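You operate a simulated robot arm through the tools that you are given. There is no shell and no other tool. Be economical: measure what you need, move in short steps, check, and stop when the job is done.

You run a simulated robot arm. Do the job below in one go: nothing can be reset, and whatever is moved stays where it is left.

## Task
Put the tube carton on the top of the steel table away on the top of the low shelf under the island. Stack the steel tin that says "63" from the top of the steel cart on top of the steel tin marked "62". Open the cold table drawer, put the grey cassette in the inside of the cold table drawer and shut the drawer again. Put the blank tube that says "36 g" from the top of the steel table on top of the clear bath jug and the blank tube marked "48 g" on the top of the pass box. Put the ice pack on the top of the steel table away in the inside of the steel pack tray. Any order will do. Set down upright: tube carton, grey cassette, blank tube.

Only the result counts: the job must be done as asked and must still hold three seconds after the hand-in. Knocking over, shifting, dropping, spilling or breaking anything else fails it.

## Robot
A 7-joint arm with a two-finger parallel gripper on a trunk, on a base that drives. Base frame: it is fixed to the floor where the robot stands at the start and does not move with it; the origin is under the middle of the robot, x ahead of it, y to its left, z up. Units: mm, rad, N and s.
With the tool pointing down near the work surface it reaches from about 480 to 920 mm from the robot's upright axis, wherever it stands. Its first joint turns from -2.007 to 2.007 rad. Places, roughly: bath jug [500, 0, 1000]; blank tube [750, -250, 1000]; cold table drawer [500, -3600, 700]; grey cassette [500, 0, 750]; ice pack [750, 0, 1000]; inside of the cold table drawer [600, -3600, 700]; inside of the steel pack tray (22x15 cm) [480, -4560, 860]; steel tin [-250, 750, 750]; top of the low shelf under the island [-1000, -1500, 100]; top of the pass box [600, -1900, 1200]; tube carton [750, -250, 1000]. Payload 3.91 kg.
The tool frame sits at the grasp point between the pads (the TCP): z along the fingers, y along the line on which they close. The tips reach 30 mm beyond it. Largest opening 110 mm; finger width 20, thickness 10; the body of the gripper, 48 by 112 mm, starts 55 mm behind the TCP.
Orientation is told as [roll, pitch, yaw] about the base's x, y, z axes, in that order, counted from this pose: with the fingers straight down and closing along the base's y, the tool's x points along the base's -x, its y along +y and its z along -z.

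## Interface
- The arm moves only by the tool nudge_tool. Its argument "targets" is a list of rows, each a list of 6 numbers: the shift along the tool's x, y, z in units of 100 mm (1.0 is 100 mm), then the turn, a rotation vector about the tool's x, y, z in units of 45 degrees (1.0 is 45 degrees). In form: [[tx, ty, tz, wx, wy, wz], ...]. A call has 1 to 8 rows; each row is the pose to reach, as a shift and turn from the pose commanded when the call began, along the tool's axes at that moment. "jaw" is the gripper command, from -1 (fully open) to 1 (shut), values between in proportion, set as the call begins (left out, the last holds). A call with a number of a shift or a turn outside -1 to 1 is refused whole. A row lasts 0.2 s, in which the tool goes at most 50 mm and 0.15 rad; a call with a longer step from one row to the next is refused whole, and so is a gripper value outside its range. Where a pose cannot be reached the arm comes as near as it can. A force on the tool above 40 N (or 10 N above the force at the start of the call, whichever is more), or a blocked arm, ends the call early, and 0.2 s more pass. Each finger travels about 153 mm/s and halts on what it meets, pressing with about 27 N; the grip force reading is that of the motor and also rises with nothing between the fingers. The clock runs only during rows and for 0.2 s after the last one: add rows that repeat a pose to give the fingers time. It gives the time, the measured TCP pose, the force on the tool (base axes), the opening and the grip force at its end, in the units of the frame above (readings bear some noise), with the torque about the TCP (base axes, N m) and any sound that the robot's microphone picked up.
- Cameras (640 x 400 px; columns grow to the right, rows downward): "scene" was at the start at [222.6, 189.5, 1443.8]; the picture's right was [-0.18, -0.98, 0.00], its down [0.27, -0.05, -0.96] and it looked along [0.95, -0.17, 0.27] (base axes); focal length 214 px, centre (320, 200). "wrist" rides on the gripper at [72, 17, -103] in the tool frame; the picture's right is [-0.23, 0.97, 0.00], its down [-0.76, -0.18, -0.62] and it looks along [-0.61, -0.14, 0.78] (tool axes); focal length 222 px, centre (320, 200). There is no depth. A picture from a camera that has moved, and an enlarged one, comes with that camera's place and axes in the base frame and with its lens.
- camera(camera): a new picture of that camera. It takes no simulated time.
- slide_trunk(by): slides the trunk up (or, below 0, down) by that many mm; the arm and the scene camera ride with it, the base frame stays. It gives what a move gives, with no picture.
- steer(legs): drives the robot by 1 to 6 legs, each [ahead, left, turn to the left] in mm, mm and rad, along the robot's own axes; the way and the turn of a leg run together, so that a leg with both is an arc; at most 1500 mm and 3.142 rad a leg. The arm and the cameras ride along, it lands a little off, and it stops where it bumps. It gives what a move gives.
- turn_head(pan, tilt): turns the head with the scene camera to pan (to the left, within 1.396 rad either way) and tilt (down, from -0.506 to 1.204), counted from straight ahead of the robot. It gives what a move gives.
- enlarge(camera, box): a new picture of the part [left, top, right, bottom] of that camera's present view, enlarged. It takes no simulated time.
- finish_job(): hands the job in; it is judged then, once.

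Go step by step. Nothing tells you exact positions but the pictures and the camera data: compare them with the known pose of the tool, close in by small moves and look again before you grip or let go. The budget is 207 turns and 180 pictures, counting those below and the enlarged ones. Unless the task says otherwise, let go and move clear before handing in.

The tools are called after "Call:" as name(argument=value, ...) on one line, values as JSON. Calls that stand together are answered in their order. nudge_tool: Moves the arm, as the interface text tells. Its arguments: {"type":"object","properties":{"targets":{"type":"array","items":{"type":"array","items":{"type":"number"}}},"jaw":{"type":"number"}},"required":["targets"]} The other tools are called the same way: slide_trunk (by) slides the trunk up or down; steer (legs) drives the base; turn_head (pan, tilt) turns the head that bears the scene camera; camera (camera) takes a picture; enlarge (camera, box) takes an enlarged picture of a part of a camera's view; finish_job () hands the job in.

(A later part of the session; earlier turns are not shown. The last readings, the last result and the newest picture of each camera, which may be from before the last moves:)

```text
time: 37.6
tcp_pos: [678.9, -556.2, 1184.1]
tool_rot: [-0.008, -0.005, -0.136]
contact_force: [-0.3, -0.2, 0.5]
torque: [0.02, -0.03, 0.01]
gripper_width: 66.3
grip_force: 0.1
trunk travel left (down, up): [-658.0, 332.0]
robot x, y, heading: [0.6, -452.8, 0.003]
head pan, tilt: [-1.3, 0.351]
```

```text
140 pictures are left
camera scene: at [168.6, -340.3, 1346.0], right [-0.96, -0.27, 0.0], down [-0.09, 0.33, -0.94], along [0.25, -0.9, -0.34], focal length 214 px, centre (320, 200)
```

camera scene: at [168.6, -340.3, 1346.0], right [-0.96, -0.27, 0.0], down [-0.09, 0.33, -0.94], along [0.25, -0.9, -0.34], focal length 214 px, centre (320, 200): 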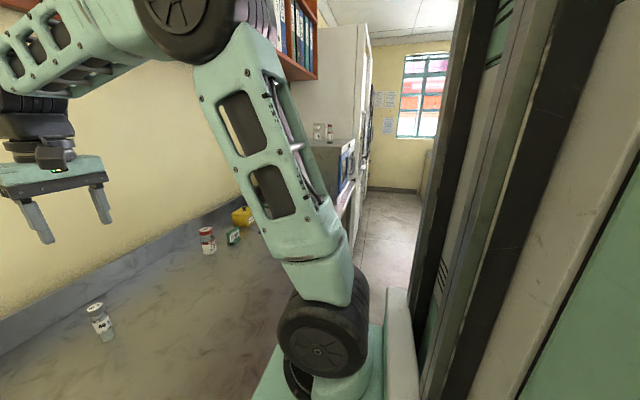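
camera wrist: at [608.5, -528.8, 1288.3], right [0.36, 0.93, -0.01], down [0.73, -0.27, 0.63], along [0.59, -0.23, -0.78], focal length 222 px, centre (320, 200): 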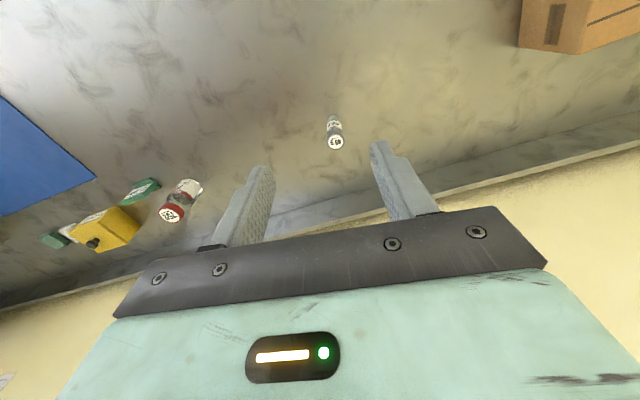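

Vial 48 is at (760,-563). I align, lower and grip.

Call:
nudge_tool(targets=[[-0.4, 0.02, 0, 0, 0, 0], [-0.81, 0.04, 0, 0, 0, 0], [-0.81, 0.04, 0, 0, 0, 0]])

Call:
slide_trunk(by=-150)

Call:
camera(camera="wrist")

```text
time: 38.4
tcp_pos: [760.2, -563.0, 1186.4]
tool_rot: [-0.009, -0.004, -0.135]
contact_force: [0.1, -0.4, 1.5]
torque: [0.0, -0.02, -0.02]
gripper_width: 65.6
grip_force: 0.1
trunk travel left (down, up): [-658.0, 332.0]
robot x, y, heading: [-1.6, -453.3, -0.003]
head pan, tilt: [-1.3, 0.351]
```

```text
time: 40.1
tcp_pos: [760.1, -563.5, 1035.6]
tool_rot: [-0.009, -0.007, -0.135]
contact_force: [0.0, 0.5, 0.4]
torque: [0.0, -0.01, -0.04]
gripper_width: 66.0
grip_force: 0.0
trunk travel left (down, up): [-508.0, 482.0]
robot x, y, heading: [1.5, -452.4, 0.002]
head pan, tilt: [-1.3, 0.351]
```

```text
139 pictures are left
camera wrist: at [690.1, -535.2, 1138.7], right [0.36, 0.93, -0.01], down [0.73, -0.27, 0.63], along [0.59, -0.23, -0.78], focal length 222 px, centre (320, 200)
```

wrist: 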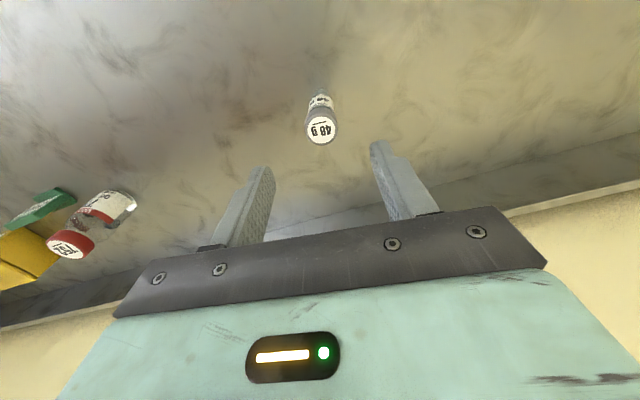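

Aligned. I lower, grip and lift, then look toward the pass box.

Call:
slide_trunk(by=-107)

Call:
nudge_tool(targets=[[0, 0, 0, 0, 0, 0], [0, 0, 0, 0, 0, 0], [0, 0, 0, 0, 0, 0]], jaw=1)

Call:
slide_trunk(by=450)

Call:
camera(camera="wrist")

Call:
camera(camera="scene")

```text
time: 41.5
tcp_pos: [761.1, -562.6, 930.6]
tool_rot: [-0.008, -0.007, -0.135]
contact_force: [-0.8, 0.3, 0.3]
torque: [-0.02, -0.03, -0.06]
gripper_width: 65.8
grip_force: 0.1
trunk travel left (down, up): [-401.0, 589.0]
robot x, y, heading: [2.0, -456.3, 0.001]
head pan, tilt: [-1.3, 0.351]
```

```text
time: 42.3
tcp_pos: [760.2, -563.5, 928.1]
tool_rot: [-0.01, -0.005, -0.134]
contact_force: [0.9, 0.1, 1.4]
torque: [0.03, 0.01, 0.01]
gripper_width: 28.8
grip_force: 26.9
trunk travel left (down, up): [-401.0, 589.0]
robot x, y, heading: [2.1, -454.4, 0.003]
head pan, tilt: [-1.3, 0.351]
```

```text
refused: 450 is not a number from -400 to 400
```

```text
138 pictures are left
camera wrist: at [690.0, -535.1, 1031.7], right [0.36, 0.93, -0.01], down [0.73, -0.27, 0.63], along [0.59, -0.23, -0.78], focal length 222 px, centre (320, 200)
```

wrist: 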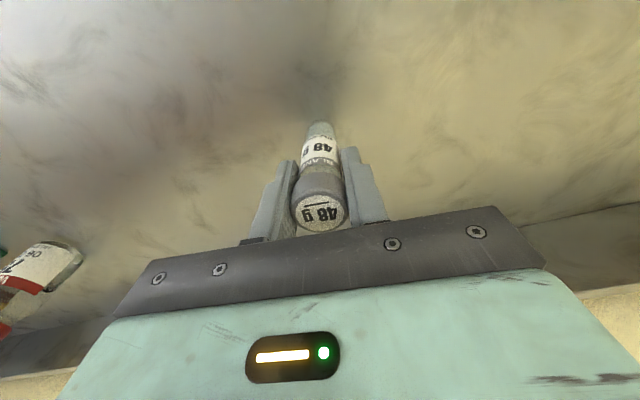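

```text
137 pictures are left
camera scene: at [168.9, -340.2, 1089.0], right [-0.96, -0.27, 0.0], down [-0.09, 0.33, -0.94], along [0.25, -0.9, -0.34], focal length 214 px, centre (320, 200)
```

scene: 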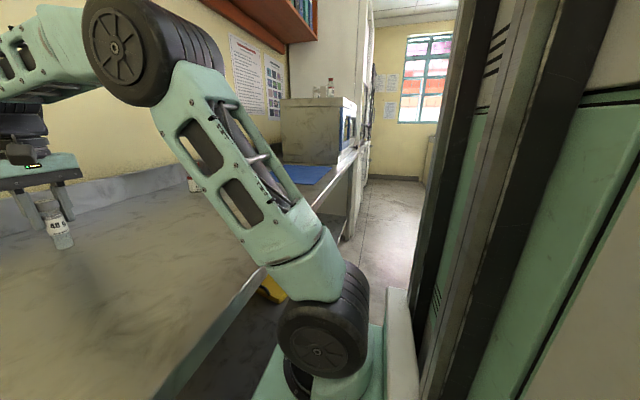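

Gripped. I lift by the allowed 400 mm and retract while examining the pass box and the shelf.

Call:
slide_trunk(by=400)

Call:
nudge_tool(targets=[[0.4, -0.05, 0, 0, 0, 0], [0.8, -0.1, 0, 0, 0, 0], [1, -0.13, 0, 0, 0, 0]])

Call:
nudge_tool(targets=[[0.4, -0.05, 0, 0, 0, 0], [0.8, -0.1, 0, 0, 0, 0], [1, -0.13, 0, 0, 0, 0]])

Call:
turn_head(pan=-1.35, tilt=0.2)

Call:
camera(camera="scene")

```text
time: 46.1
tcp_pos: [761.1, -562.2, 1327.8]
tool_rot: [-0.009, -0.007, -0.135]
contact_force: [0.1, 0.0, 0.0]
torque: [-0.03, 0.04, 0.02]
gripper_width: 28.7
grip_force: 27.1
trunk travel left (down, up): [-801.0, 189.0]
robot x, y, heading: [-1.4, -454.6, -0.0]
head pan, tilt: [-1.3, 0.351]
```

```text
time: 46.9
tcp_pos: [659.3, -562.9, 1327.4]
tool_rot: [-0.009, -0.004, -0.134]
contact_force: [0.1, 0.3, -0.6]
torque: [0.02, 0.02, -0.01]
gripper_width: 28.6
grip_force: 27.4
trunk travel left (down, up): [-801.0, 189.0]
robot x, y, heading: [1.0, -454.0, 0.002]
head pan, tilt: [-1.3, 0.351]
```

```text
time: 47.7
tcp_pos: [557.5, -560.9, 1327.0]
tool_rot: [-0.009, -0.005, -0.133]
contact_force: [1.1, -0.3, -1.4]
torque: [-0.02, 0.06, 0.01]
gripper_width: 28.7
grip_force: 27.4
trunk travel left (down, up): [-801.0, 189.0]
robot x, y, heading: [2.5, -453.4, -0.002]
head pan, tilt: [-1.3, 0.351]
```

```text
time: 48.4
tcp_pos: [558.8, -560.8, 1326.9]
tool_rot: [-0.01, -0.006, -0.135]
contact_force: [-0.2, 0.3, -0.6]
torque: [-0.01, 0.02, 0.0]
gripper_width: 29.0
grip_force: 27.0
trunk travel left (down, up): [-801.0, 189.0]
robot x, y, heading: [3.3, -455.1, 0.002]
head pan, tilt: [-1.349, 0.201]
```

```text
136 pictures are left
camera scene: at [164.5, -341.4, 1502.9], right [-0.98, -0.22, 0.0], down [-0.04, 0.2, -0.98], along [0.22, -0.96, -0.2], focal length 214 px, centre (320, 200)
```

scene: 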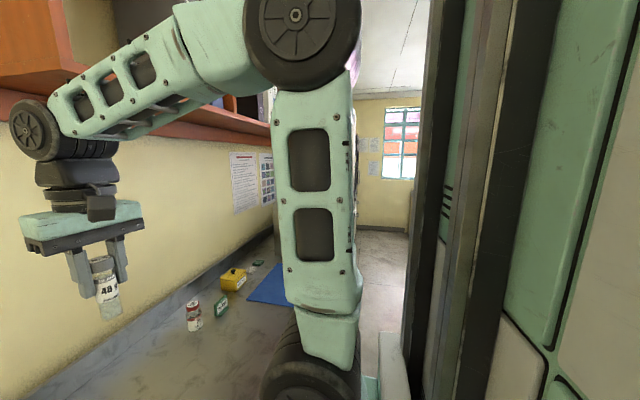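

I raise a bit and drive right 900 mm to approach the pass box, then look.

Call:
slide_trunk(by=80)

Call:
steer(legs=[[0, -900, 0]])

Call:
camera(camera="scene")

Call:
camera(camera="wrist")

```text
time: 49.6
tcp_pos: [557.7, -561.8, 1406.4]
tool_rot: [-0.009, -0.006, -0.134]
contact_force: [0.5, 0.1, 0.0]
torque: [0.01, 0.0, 0.04]
gripper_width: 28.7
grip_force: 27.2
trunk travel left (down, up): [-881.0, 109.0]
robot x, y, heading: [-1.0, -454.9, 0.002]
head pan, tilt: [-1.349, 0.201]
```

```text
time: 54.4
tcp_pos: [552.5, -1468.4, 1407.3]
tool_rot: [-0.008, -0.005, -0.147]
contact_force: [0.1, 0.5, -0.7]
torque: [-0.01, 0.01, 0.0]
gripper_width: 28.7
grip_force: 27.5
trunk travel left (down, up): [-881.0, 109.0]
robot x, y, heading: [-3.7, -1357.2, -0.009]
head pan, tilt: [-1.349, 0.201]
```

```text
135 pictures are left
camera scene: at [161.1, -1243.8, 1583.0], right [-0.98, -0.21, 0.0], down [-0.04, 0.19, -0.98], along [0.21, -0.96, -0.2], focal length 214 px, centre (320, 200)
```

scene: 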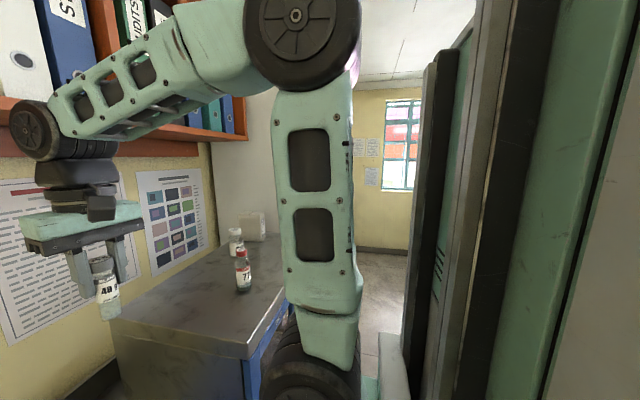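

```text
134 pictures are left
camera wrist: at [481.8, -1439.6, 1510.2], right [0.37, 0.93, -0.01], down [0.72, -0.28, 0.63], along [0.58, -0.24, -0.78], focal length 222 px, centre (320, 200)
```

wrist: 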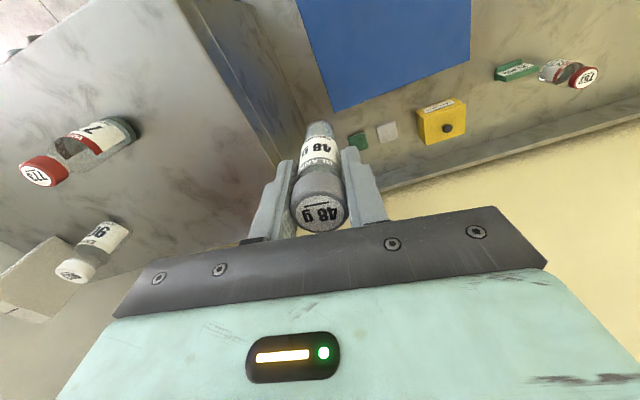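

Pass box top is at z≈1213 with its near edge at y≈-1560; bottles are at (489,-1735) and (621,-1910). I'll place the vial at about (600,-1660).

Call:
steer(legs=[[0, -190, 0.009]])

Call:
nudge_tool(targets=[[-0.25, 0.03, 0, 0, 0, 0], [-0.5, 0.06, 0, 0, 0, 0], [-0.5, 0.06, 0, 0, 0, 0]])

Call:
slide_trunk(by=-80)

Call:
camera(camera="wrist")

Call:
camera(camera="scene")

```text
time: 55.9
tcp_pos: [551.4, -1653.0, 1405.9]
tool_rot: [-0.009, -0.005, -0.136]
contact_force: [0.0, 0.8, -0.6]
torque: [-0.03, -0.01, 0.0]
gripper_width: 29.0
grip_force: 27.1
trunk travel left (down, up): [-881.0, 109.0]
robot x, y, heading: [-2.7, -1552.3, -0.003]
head pan, tilt: [-1.349, 0.201]
```

```text
time: 56.7
tcp_pos: [602.0, -1654.7, 1406.4]
tool_rot: [-0.01, -0.005, -0.135]
contact_force: [-0.3, 0.1, 0.1]
torque: [-0.01, 0.03, -0.02]
gripper_width: 28.7
grip_force: 27.4
trunk travel left (down, up): [-881.0, 109.0]
robot x, y, heading: [-4.1, -1546.7, -0.003]
head pan, tilt: [-1.349, 0.201]
```

```text
time: 57.9
tcp_pos: [601.4, -1654.4, 1327.3]
tool_rot: [-0.011, -0.005, -0.137]
contact_force: [-0.5, 0.1, -0.9]
torque: [0.0, -0.02, 0.0]
gripper_width: 29.0
grip_force: 27.2
trunk travel left (down, up): [-801.0, 189.0]
robot x, y, heading: [-7.5, -1545.7, -0.003]
head pan, tilt: [-1.349, 0.201]
```

```text
133 pictures are left
camera wrist: at [531.2, -1626.9, 1430.1], right [0.36, 0.93, -0.01], down [0.73, -0.27, 0.63], along [0.59, -0.23, -0.78], focal length 222 px, centre (320, 200)
```

wrist: 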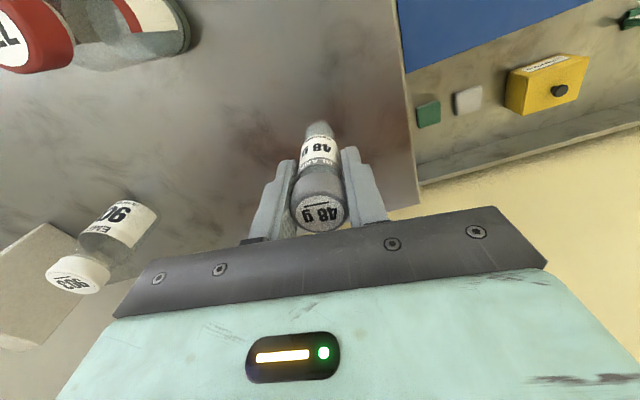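

```text
132 pictures are left
camera scene: at [158.9, -1433.3, 1503.0], right [-0.98, -0.22, 0.0], down [-0.04, 0.19, -0.98], along [0.21, -0.96, -0.2], focal length 214 px, centre (320, 200)
```

scene: 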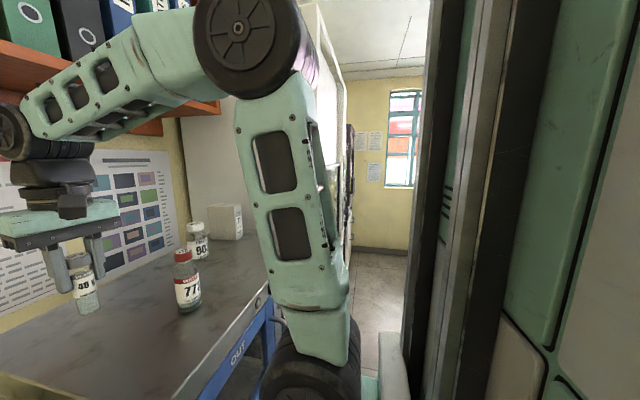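

The spot is clear. I lower gently until contact.

Call:
slide_trunk(by=-26)

Call:
nudge_tool(targets=[[0, 0, 0.05, 0, 0, 0], [0, 0, 0.05, 0, 0, 0]])

Call:
enlarge(camera="scene", box=[20, 220, 180, 360])

```text
time: 58.6
tcp_pos: [601.2, -1655.0, 1300.3]
tool_rot: [-0.011, -0.007, -0.138]
contact_force: [-0.3, 0.0, -0.4]
torque: [0.03, -0.01, 0.01]
gripper_width: 28.8
grip_force: 27.1
trunk travel left (down, up): [-775.0, 215.0]
robot x, y, heading: [-5.0, -1546.2, -0.003]
head pan, tilt: [-1.349, 0.201]
```

```text
time: 59.2
tcp_pos: [602.1, -1655.5, 1295.7]
tool_rot: [-0.007, -0.005, -0.134]
contact_force: [0.1, -0.6, -0.1]
torque: [0.0, -0.01, 0.01]
gripper_width: 28.9
grip_force: 27.5
trunk travel left (down, up): [-775.0, 215.0]
robot x, y, heading: [-1.9, -1544.8, 0.002]
head pan, tilt: [-1.349, 0.201]
```

```text
2.86 times, centred on (100, 290) of scene
camera zoom: at [158.9, -1433.3, 1477.0], right [-0.98, -0.22, 0.0], down [-0.04, 0.19, -0.98], along [0.21, -0.96, -0.2], focal length 613 px, centre (949, -57)
```

zoom: 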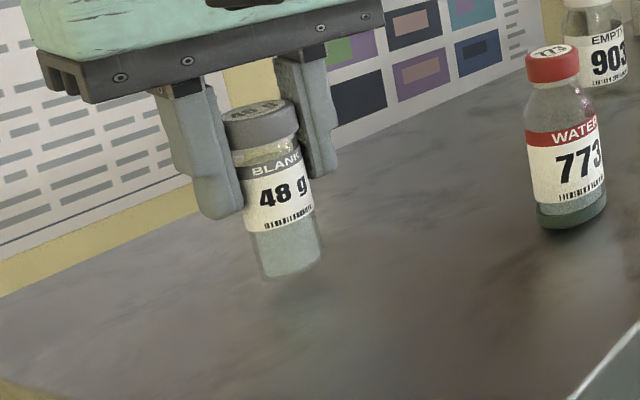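

Not touching yet; a few more small steps down.

Call:
nudge_tool(targets=[[0, 0, 0.06, 0, 0, 0], [0, 0, 0.06, 0, 0, 0]])

Call:
nudge_tool(targets=[[0, 0, 0.04, 0, 0, 0], [0, 0, 0.04, 0, 0, 0]])

Call:
enlarge(camera="scene", box=[20, 220, 180, 360])

```text
time: 59.8
tcp_pos: [600.3, -1654.6, 1289.9]
tool_rot: [-0.01, -0.007, -0.135]
contact_force: [0.6, 0.6, -1.2]
torque: [0.0, 0.01, 0.02]
gripper_width: 28.6
grip_force: 26.8
trunk travel left (down, up): [-775.0, 215.0]
robot x, y, heading: [-7.6, -1549.9, -0.001]
head pan, tilt: [-1.349, 0.201]
```

```text
time: 60.4
tcp_pos: [601.8, -1655.5, 1288.0]
tool_rot: [-0.009, -0.01, -0.135]
contact_force: [-1.7, -0.8, 21.0]
torque: [-0.05, 0.07, 0.01]
gripper_width: 29.0
grip_force: 26.6
trunk travel left (down, up): [-775.0, 215.0]
robot x, y, heading: [-6.9, -1548.6, -0.004]
head pan, tilt: [-1.349, 0.201]
```

```text
2.86 times, centred on (100, 290) of scene
camera zoom: at [158.0, -1433.3, 1477.4], right [-0.98, -0.22, 0.0], down [-0.04, 0.19, -0.98], along [0.21, -0.96, -0.2], focal length 613 px, centre (949, -57)
```

zoom: 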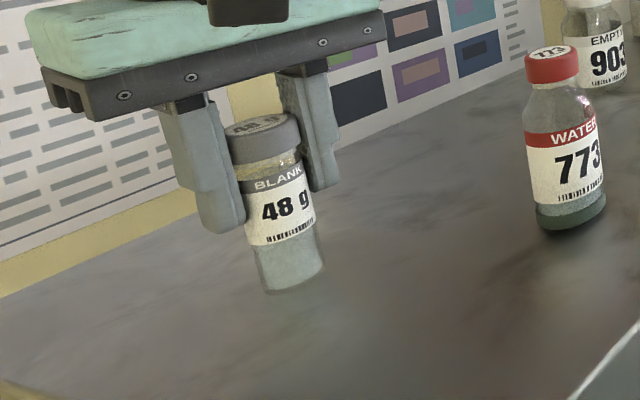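

Contact at 21 N. I ease up 2 mm, release and rise.

Call:
nudge_tool(targets=[[0, 0, -0.02, 0, 0, 0], [0, 0, -0.02, 0, 0, 0]])

Call:
nudge_tool(targets=[[0, 0, 0, 0, 0, 0], [0, 0, 0, 0, 0, 0], [0, 0, 0, 0, 0, 0]], jaw=-0.2)

Call:
slide_trunk(by=140)

Call:
camera(camera="wrist")

```text
time: 61.0
tcp_pos: [600.9, -1653.8, 1287.4]
tool_rot: [-0.008, -0.007, -0.136]
contact_force: [3.0, 0.1, 11.8]
torque: [0.08, -0.24, -0.03]
gripper_width: 28.8
grip_force: 27.3
trunk travel left (down, up): [-775.0, 215.0]
robot x, y, heading: [-8.9, -1548.8, -0.002]
head pan, tilt: [-1.349, 0.201]
```

```text
time: 61.8
tcp_pos: [601.4, -1654.7, 1287.6]
tool_rot: [-0.009, -0.006, -0.136]
contact_force: [0.4, 0.1, 0.1]
torque: [0.04, 0.01, 0.01]
gripper_width: 65.9
grip_force: 0.0
trunk travel left (down, up): [-775.0, 215.0]
robot x, y, heading: [-5.7, -1545.2, 0.004]
head pan, tilt: [-1.349, 0.201]
```

```text
time: 63.5
tcp_pos: [601.9, -1654.7, 1428.6]
tool_rot: [-0.008, -0.006, -0.137]
contact_force: [0.2, -0.4, 0.4]
torque: [0.0, 0.0, -0.01]
gripper_width: 66.3
grip_force: 0.0
trunk travel left (down, up): [-915.0, 75.0]
robot x, y, heading: [-4.2, -1541.1, -0.0]
head pan, tilt: [-1.349, 0.201]
```

```text
129 pictures are left
camera wrist: at [531.2, -1627.0, 1531.3], right [0.36, 0.93, -0.01], down [0.73, -0.27, 0.63], along [0.59, -0.23, -0.78], focal length 222 px, centre (320, 200)
```

wrist: 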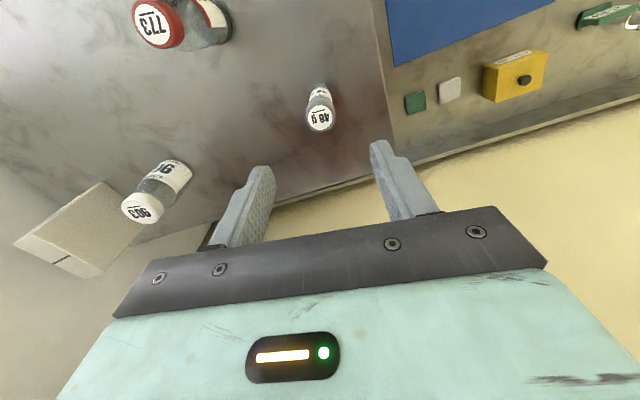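

Vial 48 stands on the pass box. Next I go toward the cold drawer: back off a little and turn to face down the aisle (-y), then look.

Call:
steer(legs=[[-120, 0, 0], [0, 0, -1.5708]])

Call:
turn_head(pan=-0.3, tilt=0.45)

Call:
camera(camera="scene")

Call:
turn_head(pan=0.7, tilt=0.35)

Call:
camera(camera="scene")

```text
time: 68.6
tcp_pos: [-242.2, -2150.8, 1427.4]
tool_rot: [-0.008, -0.006, -1.718]
contact_force: [0.8, -0.1, 0.5]
torque: [0.01, -0.03, -0.01]
gripper_width: 65.9
grip_force: 0.1
trunk travel left (down, up): [-915.0, 75.0]
robot x, y, heading: [-125.8, -1547.2, -1.585]
head pan, tilt: [-1.349, 0.201]
```

```text
time: 69.9
tcp_pos: [-242.4, -2152.2, 1428.1]
tool_rot: [-0.009, -0.004, -1.719]
contact_force: [0.4, 0.1, 0.3]
torque: [0.05, 0.02, -0.02]
gripper_width: 65.9
grip_force: 0.1
trunk travel left (down, up): [-915.0, 75.0]
robot x, y, heading: [-126.1, -1541.7, -1.588]
head pan, tilt: [-0.3, 0.45]
```

```text
128 pictures are left
camera scene: at [50.5, -1779.2, 1593.8], right [-0.95, 0.31, 0.0], down [0.13, 0.41, -0.9], along [-0.28, -0.86, -0.44], focal length 214 px, centre (320, 200)
```

scene: 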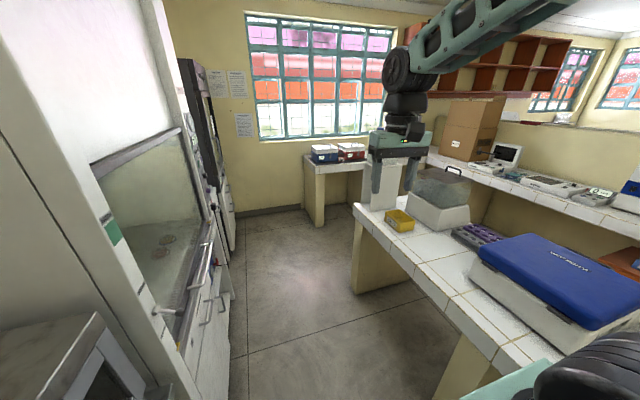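

```text
time: 71.1
tcp_pos: [-241.2, -2152.1, 1428.1]
tool_rot: [-0.009, -0.006, -1.719]
contact_force: [-0.4, -0.5, 0.2]
torque: [-0.01, -0.03, -0.03]
gripper_width: 65.7
grip_force: 0.1
trunk travel left (down, up): [-915.0, 75.0]
robot x, y, heading: [-127.8, -1542.1, -1.581]
head pan, tilt: [0.7, 0.351]
```

```text
127 pictures are left
camera scene: at [137.9, -1763.9, 1603.0], right [-0.77, -0.63, 0.0], down [-0.22, 0.27, -0.94], along [0.59, -0.73, -0.34], focal length 214 px, centre (320, 200)
```

scene: 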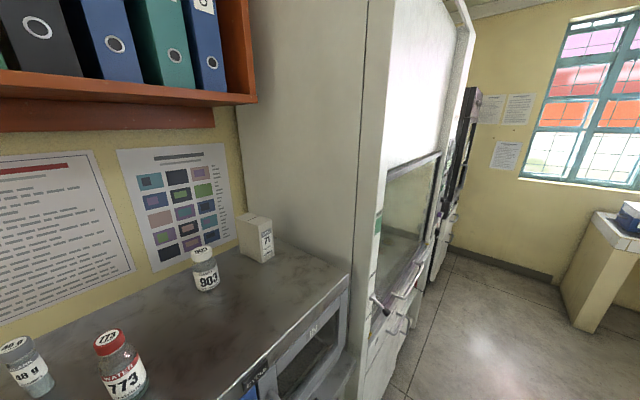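

I see the fume hood left and the tiled island (edge x≈-600) on the right; the aisle is open. I drive 1500 mm ahead and look left for the cold table.

Call:
steer(legs=[[1400, 0, 0.014]])

Call:
turn_head(pan=0.8, tilt=0.45)

Call:
camera(camera="scene")

Call:
turn_head(pan=0, tilt=0.45)

Call:
camera(camera="scene")

```text
time: 78.1
tcp_pos: [-230.6, -3542.4, 1428.7]
tool_rot: [-0.009, -0.006, -1.694]
contact_force: [-1.1, 0.1, 0.3]
torque: [0.01, 0.03, -0.01]
gripper_width: 66.0
grip_force: 0.1
trunk travel left (down, up): [-915.0, 75.0]
robot x, y, heading: [-129.1, -2938.2, -1.562]
head pan, tilt: [0.7, 0.351]
```

```text
time: 78.7
tcp_pos: [-228.8, -3543.9, 1427.1]
tool_rot: [-0.008, -0.006, -1.693]
contact_force: [0.4, 0.3, 0.4]
torque: [0.04, 0.01, 0.03]
gripper_width: 66.1
grip_force: 0.1
trunk travel left (down, up): [-915.0, 75.0]
robot x, y, heading: [-131.5, -2937.8, -1.559]
head pan, tilt: [0.799, 0.45]
```

```text
126 pictures are left
camera scene: at [146.6, -3139.9, 1593.8], right [-0.69, -0.72, 0.0], down [-0.31, 0.3, -0.9], along [0.65, -0.62, -0.43], focal length 214 px, centre (320, 200)
```

scene: 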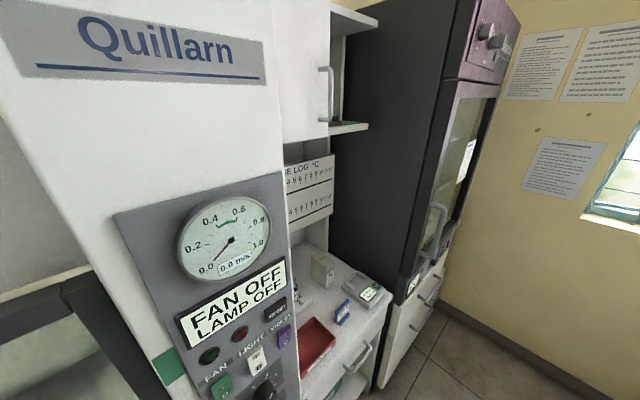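

```text
time: 79.9
tcp_pos: [-228.1, -3544.4, 1427.8]
tool_rot: [-0.009, -0.005, -1.694]
contact_force: [0.9, -0.3, 0.0]
torque: [-0.06, 0.01, -0.02]
gripper_width: 66.0
grip_force: 0.1
trunk travel left (down, up): [-915.0, 75.0]
robot x, y, heading: [-127.2, -2932.9, -1.559]
head pan, tilt: [0.0, 0.45]
```

```text
125 pictures are left
camera scene: at [81.1, -3168.4, 1593.8], right [-1.0, -0.01, 0.0], down [0.0, 0.44, -0.9], along [0.01, -0.9, -0.44], focal length 214 px, centre (320, 200)
```

scene: 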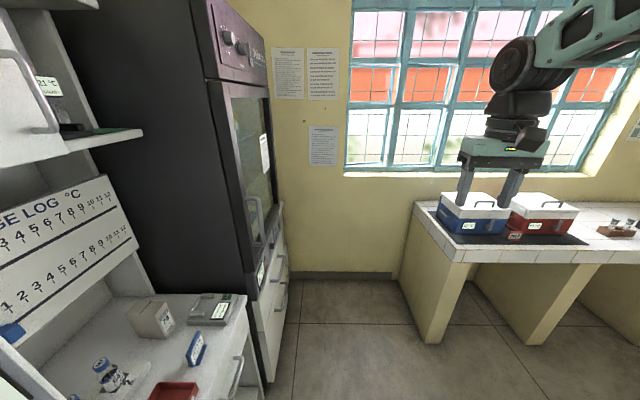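

The cold table is between the hood and the dark oven, its front at x≈390. I drive past the island end, step right, and turn to face it from a safe distance.

Call:
steer(legs=[[650, 0, -0.009], [0, -270, 0], [0, 0, 1.5708]])

Call:
turn_head(pan=-0.1, tilt=0.5)

Call:
camera(camera="scene")

```text
time: 88.8
tcp_pos: [212.6, -3690.4, 1427.9]
tool_rot: [-0.007, -0.005, -0.126]
contact_force: [-0.1, 0.5, -0.7]
torque: [0.0, -0.03, -0.02]
gripper_width: 65.8
grip_force: 0.0
trunk travel left (down, up): [-915.0, 75.0]
robot x, y, heading: [-392.8, -3588.4, 0.011]
head pan, tilt: [0.0, 0.45]
```

```text
time: 89.5
tcp_pos: [212.5, -3690.7, 1427.7]
tool_rot: [-0.009, -0.006, -0.126]
contact_force: [0.5, 1.2, -0.1]
torque: [0.03, -0.02, -0.02]
gripper_width: 66.4
grip_force: 0.1
trunk travel left (down, up): [-915.0, 75.0]
robot x, y, heading: [-398.4, -3588.2, 0.006]
head pan, tilt: [-0.099, 0.499]
```

```text
124 pictures are left
camera scene: at [-163.2, -3390.8, 1589.3], right [-0.09, -1.0, 0.0], down [-0.48, 0.04, -0.88], along [0.87, -0.08, -0.48], focal length 214 px, centre (320, 200)
```

scene: 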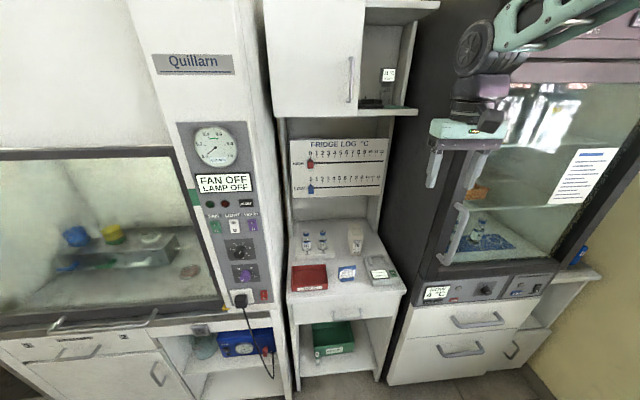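

The cold table drawer is the central unit with a handle at about (375,-3570,708). I zoom in for precision.

Call:
enlarge(camera="scene", box=[280, 240, 420, 400])

Call:
enlarge(camera="scene", box=[500, 220, 620, 320])

```text
2.50 times, centred on (350, 320) of scene
camera zoom: at [-163.2, -3390.8, 1589.3], right [-0.09, -1.0, 0.0], down [-0.48, 0.04, -0.88], along [0.87, -0.08, -0.48], focal length 536 px, centre (245, -100)
```

zoom: 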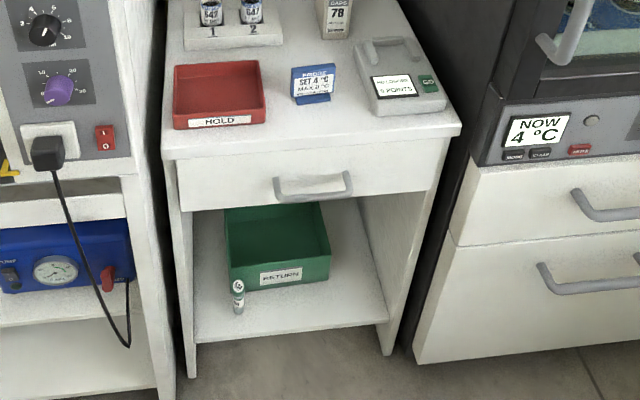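

```text
4.00 times, centred on (560, 270) of scene
camera zoom: at [-163.2, -3390.8, 1589.3], right [-0.09, -1.0, 0.0], down [-0.48, 0.04, -0.88], along [0.87, -0.08, -0.48], focal length 858 px, centre (-640, -80)
```

zoom: 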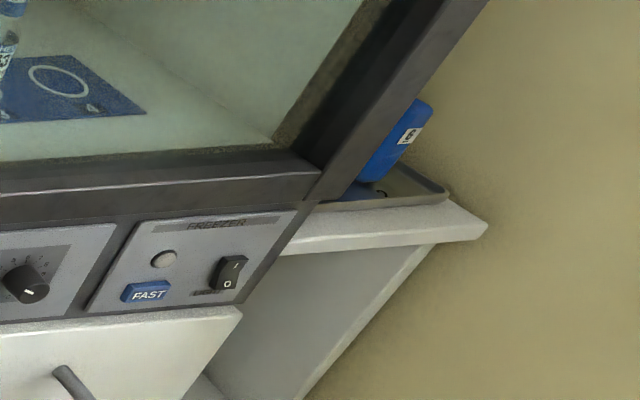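

The handle is about (372,-3554,738); the pack tray sits beyond the freezer. I lower the trunk and re-measure.

Call:
slide_trunk(by=-400)

Call:
enlarge(camera="scene", box=[280, 140, 440, 280])

```text
time: 93.3
tcp_pos: [211.5, -3690.7, 1028.0]
tool_rot: [-0.009, -0.004, -0.124]
contact_force: [0.4, 0.7, 0.6]
torque: [-0.03, 0.02, 0.0]
gripper_width: 66.0
grip_force: 0.1
trunk travel left (down, up): [-515.0, 475.0]
robot x, y, heading: [-396.4, -3587.8, 0.013]
head pan, tilt: [-0.099, 0.499]
```

```text
2.86 times, centred on (360, 210) of scene
camera zoom: at [-163.2, -3390.8, 1189.3], right [-0.09, -1.0, 0.0], down [-0.48, 0.04, -0.88], along [0.87, -0.08, -0.48], focal length 613 px, centre (206, 171)
```

zoom: 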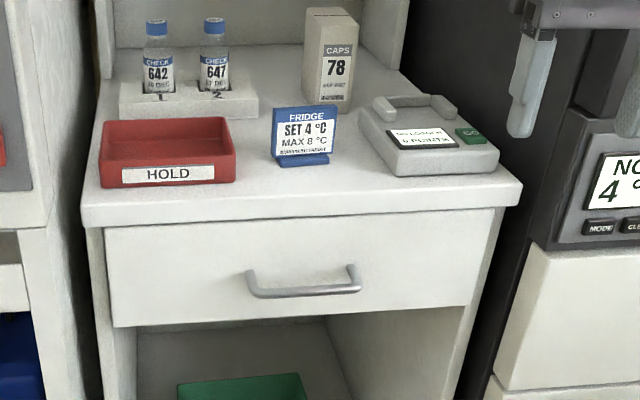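

The handle bar centre is at (381,-3561,724). I rotate the tool to point horizontally at it with vertical closing (120° about a diagonal axis, in two halves).

Call:
nudge_tool(targets=[[0, 0, 0, -0.11, -0.11, 0.11], [0, 0, 0, -0.22, -0.22, 0.22], [0, 0, 0, -0.33, -0.33, 0.33], [0, 0, 0, -0.44, -0.44, 0.44], [0, 0, 0, -0.55, -0.55, 0.55], [0, 0, 0, -0.66, -0.66, 0.66], [0, 0, 0, -0.77, -0.77, 0.77], [0, 0, 0, -0.77, -0.77, 0.77]])

Call:
nudge_tool(targets=[[0, 0, 0, -0.11, -0.11, 0.11], [0, 0, 0, -0.22, -0.22, 0.22], [0, 0, 0, -0.33, -0.33, 0.33], [0, 0, 0, -0.44, -0.44, 0.44], [0, 0, 0, -0.55, -0.55, 0.55], [0, 0, 0, -0.66, -0.66, 0.66], [0, 0, 0, -0.77, -0.77, 0.77], [0, 0, 0, -0.77, -0.77, 0.77]])

Call:
camera(camera="scene")

Call:
camera(camera="wrist")

```text
time: 95.1
tcp_pos: [211.5, -3690.8, 1027.4]
tool_rot: [0.785, -0.35, -0.914]
contact_force: [0.5, -0.6, -0.2]
torque: [-0.01, -0.02, 0.01]
gripper_width: 65.7
grip_force: 0.1
trunk travel left (down, up): [-515.0, 475.0]
robot x, y, heading: [-394.7, -3585.2, 0.011]
head pan, tilt: [-0.099, 0.499]
```

```text
time: 96.9
tcp_pos: [264.8, -3771.9, 1089.1]
tool_rot: [1.575, -0.007, -1.69]
contact_force: [-0.1, -0.4, -0.3]
torque: [0.02, 0.01, -0.01]
gripper_width: 66.2
grip_force: 0.0
out of reach, approached as far as the arm can: row 3, 4, 5, 6, 7, 8
trunk travel left (down, up): [-515.0, 475.0]
robot x, y, heading: [-394.5, -3586.2, 0.009]
head pan, tilt: [-0.099, 0.499]
```

```text
120 pictures are left
camera scene: at [-163.3, -3390.7, 1189.3], right [-0.09, -1.0, 0.0], down [-0.48, 0.04, -0.88], along [0.87, -0.08, -0.48], focal length 214 px, centre (320, 200)
```

scene: 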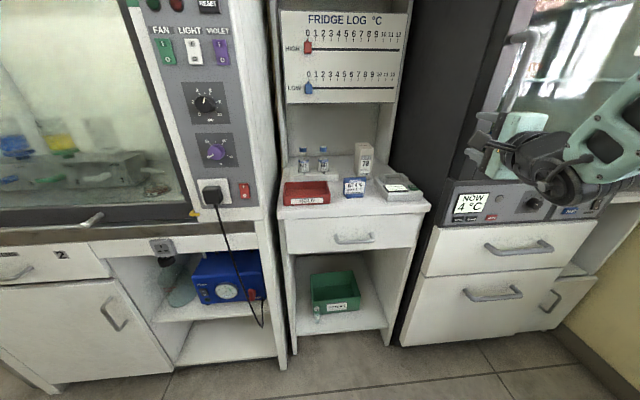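

```text
119 pictures are left
camera wrist: at [170.5, -3687.5, 1106.1], right [-0.03, -0.22, 0.98], down [-0.71, -0.68, -0.17], along [0.71, -0.7, -0.13], focal length 222 px, centre (320, 200)
```

wrist: 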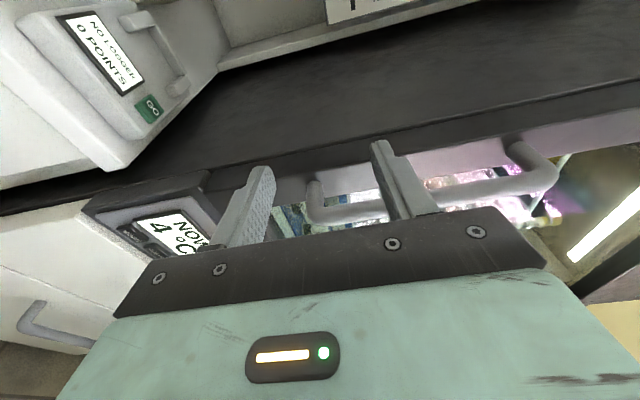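

The tilt is reached but the arm is too retracted, so the TCP drifted. I move left (+y) and forward to a reachable pose.

Call:
nudge_tool(targets=[[0.3, 0, 0.1, 0, 0, 0], [0.6, 0, 0.3, 0, 0, 0], [0.9, 0, 0.55, 0, 0, 0], [1, 0, 0.75, 0, 0, 0], [1, 0, 0.75, 0, 0, 0]])

Call:
camera(camera="wrist")

```text
time: 98.1
tcp_pos: [337.7, -3751.2, 1128.9]
tool_rot: [1.556, -0.008, -1.662]
contact_force: [0.2, 0.6, -0.3]
torque: [-0.01, 0.0, 0.01]
gripper_width: 66.0
grip_force: 0.0
out of reach, approached as far as the arm can: row 1, 2, 3, 4, 5
trunk travel left (down, up): [-515.0, 475.0]
robot x, y, heading: [-398.9, -3587.7, -0.002]
head pan, tilt: [-0.099, 0.499]
```

```text
118 pictures are left
camera wrist: at [241.5, -3670.3, 1146.1], right [-0.01, -0.22, 0.98], down [-0.69, -0.7, -0.16], along [0.72, -0.68, -0.15], focal length 222 px, centre (320, 200)
```

wrist: 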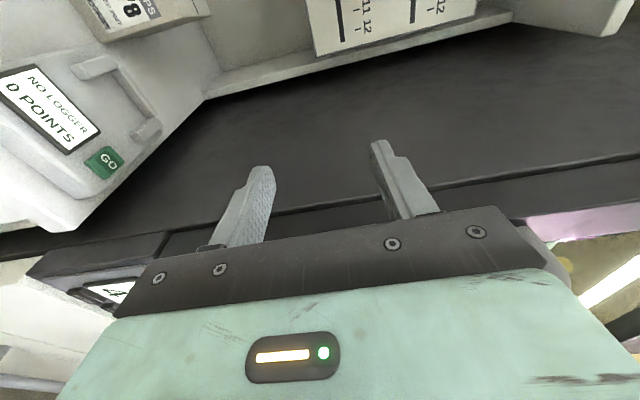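

The arm favours a higher, more extended pose. I back the base off 150 mm, lower the trunk 400 mm and try again at the handle height.

Call:
steer(legs=[[-150, 60, 0]])

Call:
slide_trunk(by=-400)

Call:
nudge_tool(targets=[[0.3, 0, 0.2, 0, 0, 0], [0.6, 0, 0.4, 0, 0, 0], [0.9, 0, 0.5, 0, 0, 0], [0.9, 0, 0.5, 0, 0, 0]])

Call:
camera(camera="scene")

```text
time: 99.6
tcp_pos: [185.0, -3692.8, 1129.4]
tool_rot: [1.557, -0.009, -1.662]
contact_force: [0.2, -0.7, 0.2]
torque: [-0.04, 0.02, 0.01]
gripper_width: 66.0
grip_force: 0.0
trunk travel left (down, up): [-515.0, 475.0]
robot x, y, heading: [-549.0, -3531.0, 0.01]
head pan, tilt: [-0.099, 0.499]
```

```text
time: 103.4
tcp_pos: [184.8, -3694.0, 727.8]
tool_rot: [1.557, -0.008, -1.661]
contact_force: [-0.2, 0.1, 0.7]
torque: [0.04, -0.02, 0.05]
gripper_width: 65.8
grip_force: 0.0
trunk travel left (down, up): [-115.0, 875.0]
robot x, y, heading: [-548.1, -3527.1, 0.005]
head pan, tilt: [-0.099, 0.499]
```

```text
time: 104.4
tcp_pos: [234.3, -3657.4, 759.4]
tool_rot: [1.534, -0.007, -1.628]
contact_force: [-0.5, -0.5, -0.2]
torque: [0.03, 0.0, -0.01]
gripper_width: 66.0
grip_force: 0.1
out of reach, approached as far as the arm can: row 1, 2, 3, 4
trunk travel left (down, up): [-115.0, 875.0]
robot x, y, heading: [-546.4, -3529.3, 0.011]
head pan, tilt: [-0.099, 0.499]
```

```text
117 pictures are left
camera scene: at [-315.8, -3331.9, 789.3], right [-0.09, -1.0, 0.0], down [-0.48, 0.04, -0.88], along [0.87, -0.08, -0.48], focal length 214 px, centre (320, 200)
```

scene: 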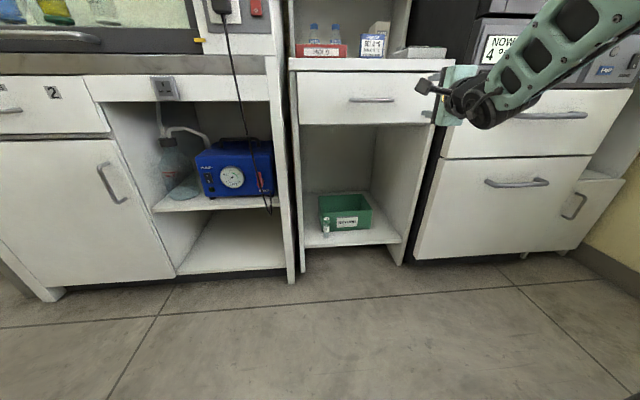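

The tool is now horizontal and valid; I use the base and trunk to align with the handle: left 96, down 35, then look.

Call:
steer(legs=[[0, 96, 0]])

Call:
slide_trunk(by=-35)

Call:
camera(camera="wrist")

Call:
camera(camera="scene")

```text
time: 105.5
tcp_pos: [234.5, -3561.1, 759.7]
tool_rot: [1.536, -0.008, -1.625]
contact_force: [-0.1, 0.8, 0.1]
torque: [0.04, 0.0, 0.02]
gripper_width: 66.0
grip_force: 0.0
trunk travel left (down, up): [-115.0, 875.0]
robot x, y, heading: [-544.9, -3432.6, 0.008]
head pan, tilt: [-0.099, 0.499]
```

```text
time: 106.3
tcp_pos: [233.4, -3562.1, 725.5]
tool_rot: [1.535, -0.007, -1.627]
contact_force: [-0.5, -0.8, 0.1]
torque: [-0.01, -0.02, -0.01]
gripper_width: 66.1
grip_force: 0.0
trunk travel left (down, up): [-80.0, 910.0]
robot x, y, heading: [-548.9, -3432.5, 0.011]
head pan, tilt: [-0.099, 0.499]
```

```text
116 pictures are left
camera wrist: at [134.8, -3483.4, 745.3], right [0.02, -0.22, 0.97], down [-0.67, -0.73, -0.15], along [0.74, -0.65, -0.16], focal length 222 px, centre (320, 200)
```

wrist: 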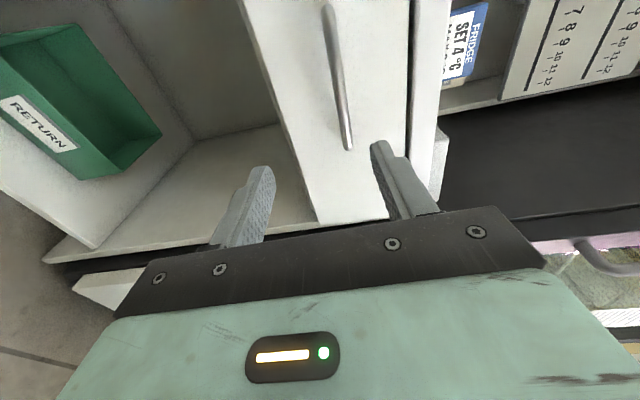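

```text
115 pictures are left
camera scene: at [-316.7, -3235.8, 754.3], right [-0.09, -1.0, 0.0], down [-0.48, 0.04, -0.88], along [0.87, -0.08, -0.48], focal length 214 px, centre (320, 200)
```

scene: 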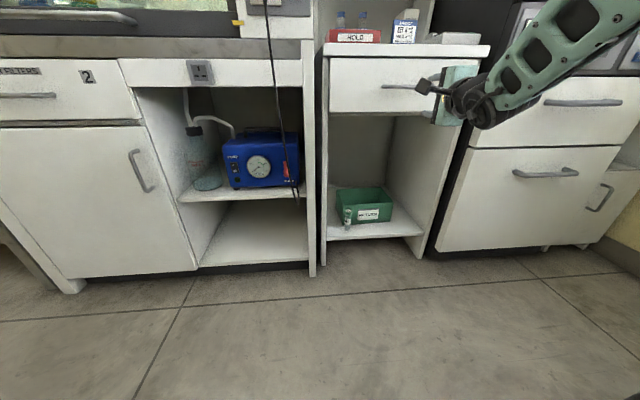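

From the wrist, the bar is at z≈744, y -3622..-3486. I raise 19 mm, drive ahead 90 mm, and check.

Call:
slide_trunk(by=19)

Call:
steer(legs=[[90, 0, 0]])

Call:
camera(camera="wrist")

Call:
enlarge(camera="scene", box=[340, 20, 500, 140])

```text
time: 107.0
tcp_pos: [234.3, -3561.6, 743.9]
tool_rot: [1.535, -0.008, -1.627]
contact_force: [-0.1, -0.3, 0.3]
torque: [-0.01, 0.01, -0.01]
gripper_width: 65.9
grip_force: 0.1
trunk travel left (down, up): [-99.0, 891.0]
robot x, y, heading: [-550.2, -3435.4, 0.009]
head pan, tilt: [-0.099, 0.499]
```

```text
time: 108.1
tcp_pos: [323.6, -3560.9, 743.9]
tool_rot: [1.536, -0.007, -1.626]
contact_force: [-0.8, -0.5, 0.0]
torque: [-0.03, 0.0, 0.02]
gripper_width: 65.9
grip_force: 0.1
trunk travel left (down, up): [-99.0, 891.0]
robot x, y, heading: [-461.2, -3430.9, 0.002]
head pan, tilt: [-0.099, 0.499]
```

```text
114 pictures are left
camera wrist: at [224.4, -3482.8, 764.3], right [0.02, -0.22, 0.97], down [-0.67, -0.73, -0.15], along [0.74, -0.65, -0.16], focal length 222 px, centre (320, 200)
```

wrist: 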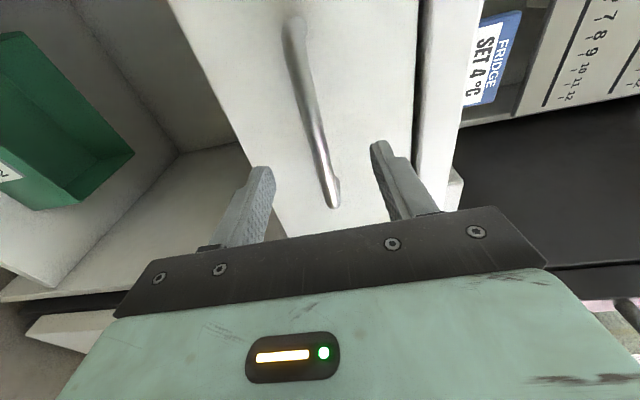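

```text
3.33 times, centred on (420, 80) of scene
camera zoom: at [-227.0, -3235.1, 773.3], right [-0.09, -1.0, 0.0], down [-0.48, 0.04, -0.88], along [0.87, -0.08, -0.48], focal length 715 px, centre (-13, 600)
```

zoom: 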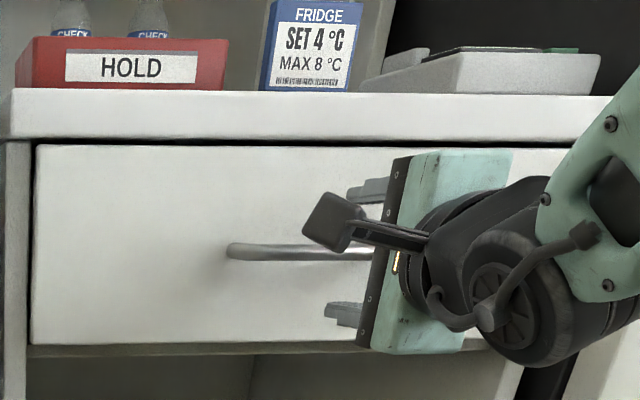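

The bar is at x≈368, z≈744. I advance 34 mm so the fingers straddle it, then close.

Call:
steer(legs=[[34, 0, 0]])

Call:
nudge_tool(targets=[[0, 0, 0, 0, 0, 0], [0, 0, 0, 0, 0, 0], [0, 0, 0, 0, 0, 0]], jaw=1)

Call:
camera(camera="wrist")

```text
time: 108.9
tcp_pos: [357.0, -3560.7, 744.6]
tool_rot: [1.535, -0.009, -1.626]
contact_force: [0.0, 0.9, 0.3]
torque: [0.02, 0.01, -0.03]
gripper_width: 65.9
grip_force: 0.0
trunk travel left (down, up): [-99.0, 891.0]
robot x, y, heading: [-425.1, -3431.8, 0.011]
head pan, tilt: [-0.099, 0.499]
```

```text
time: 109.7
tcp_pos: [356.7, -3560.4, 744.1]
tool_rot: [1.535, -0.008, -1.627]
contact_force: [1.1, 1.1, 1.5]
torque: [0.35, -0.03, 0.23]
gripper_width: 11.9
grip_force: 45.1
trunk travel left (down, up): [-99.0, 891.0]
robot x, y, heading: [-425.7, -3431.8, 0.01]
head pan, tilt: [-0.099, 0.499]
```

```text
112 pictures are left
camera wrist: at [258.6, -3482.3, 764.5], right [0.02, -0.22, 0.97], down [-0.67, -0.73, -0.15], along [0.74, -0.65, -0.16], focal length 222 px, centre (320, 200)
```

wrist: 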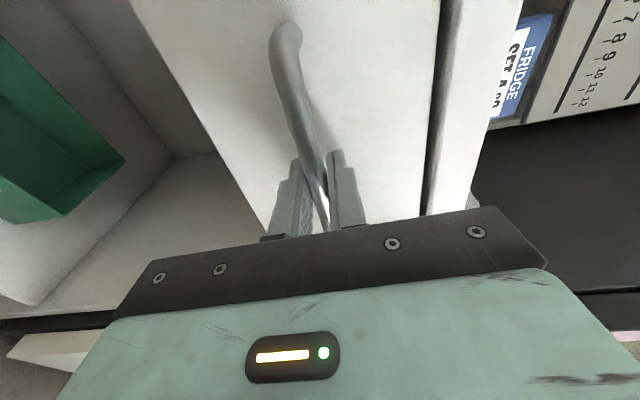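

Gripped the bar (12 mm). I pull by driving back.

Call:
steer(legs=[[-130, 0, 0]])

Call:
camera(camera="wrist")

```text
time: 111.0
tcp_pos: [226.3, -3561.3, 744.9]
tool_rot: [1.538, -0.009, -1.625]
contact_force: [-0.8, 12.2, 2.9]
torque: [0.35, -0.03, -0.34]
gripper_width: 11.6
grip_force: 45.1
trunk travel left (down, up): [-99.0, 891.0]
robot x, y, heading: [-559.1, -3428.3, 0.011]
head pan, tilt: [-0.099, 0.499]
```

```text
111 pictures are left
camera wrist: at [127.5, -3482.6, 764.4], right [0.02, -0.22, 0.97], down [-0.67, -0.73, -0.15], along [0.74, -0.65, -0.16], focal length 222 px, centre (320, 200)
```

wrist: 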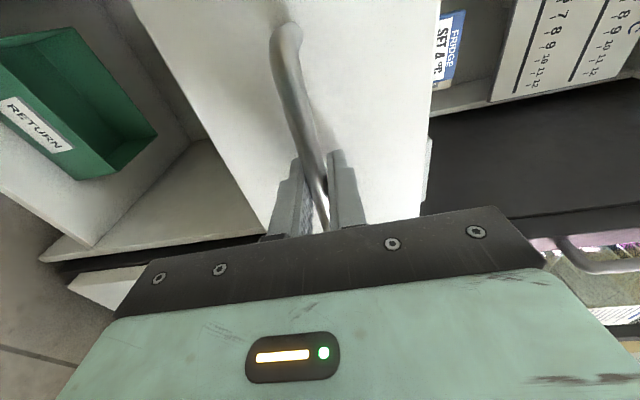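

The drawer follows. I pull another 120 mm.

Call:
steer(legs=[[-120, 0, 0]])

Call:
camera(camera="scene")

```text
time: 112.3
tcp_pos: [107.3, -3561.1, 743.7]
tool_rot: [1.538, -0.01, -1.622]
contact_force: [-0.3, 9.7, 0.5]
torque: [0.38, 0.02, -0.21]
gripper_width: 11.5
grip_force: 45.2
trunk travel left (down, up): [-99.0, 891.0]
robot x, y, heading: [-678.3, -3434.9, 0.009]
head pan, tilt: [-0.099, 0.499]
```

```text
110 pictures are left
camera scene: at [-443.3, -3236.8, 773.3], right [-0.09, -1.0, 0.0], down [-0.48, 0.04, -0.88], along [0.87, -0.08, -0.48], focal length 214 px, centre (320, 200)
```

scene: 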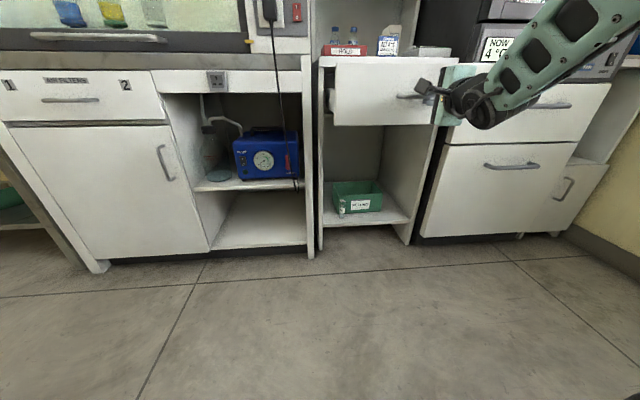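

Drawer open by 250 mm. I release, back away, raise the trunk and inspect the drawer interior.

Call:
nudge_tool(targets=[[0, 0, 0, 0, 0, 0], [0, 0, 0, 0, 0, 0], [0, 0, 0, 0, 0, 0]], jaw=-0.2)

Call:
steer(legs=[[-160, 0, 0]])

Call:
slide_trunk(by=400)

Call:
camera(camera="scene")

```text
time: 113.1
tcp_pos: [107.7, -3561.0, 744.5]
tool_rot: [1.538, -0.009, -1.622]
contact_force: [-0.4, -0.2, -0.3]
torque: [0.05, 0.04, 0.0]
gripper_width: 66.1
grip_force: 0.0
trunk travel left (down, up): [-99.0, 891.0]
robot x, y, heading: [-676.9, -3435.3, 0.015]
head pan, tilt: [-0.099, 0.499]
```

```text
time: 114.5
tcp_pos: [-52.3, -3563.3, 744.6]
tool_rot: [1.538, -0.009, -1.622]
contact_force: [-0.2, -0.9, 0.2]
torque: [-0.02, 0.0, 0.0]
gripper_width: 66.0
grip_force: 0.0
trunk travel left (down, up): [-99.0, 891.0]
robot x, y, heading: [-836.7, -3432.0, 0.008]
head pan, tilt: [-0.099, 0.499]
```

```text
time: 118.3
tcp_pos: [-53.5, -3562.6, 1143.1]
tool_rot: [1.539, -0.01, -1.624]
contact_force: [-1.1, 0.8, 0.6]
torque: [0.01, -0.02, 0.01]
gripper_width: 65.9
grip_force: 0.2
trunk travel left (down, up): [-499.0, 491.0]
robot x, y, heading: [-832.6, -3435.7, 0.006]
head pan, tilt: [-0.099, 0.499]
```

```text
109 pictures are left
camera scene: at [-602.7, -3238.4, 1173.3], right [-0.09, -1.0, 0.0], down [-0.48, 0.04, -0.88], along [0.87, -0.08, -0.48], focal length 214 px, centre (320, 200)
```

scene: 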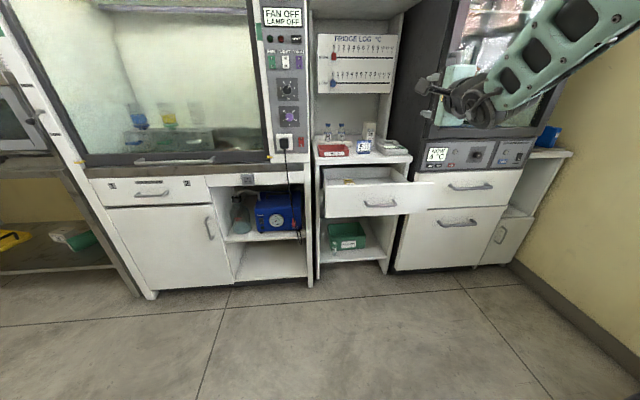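

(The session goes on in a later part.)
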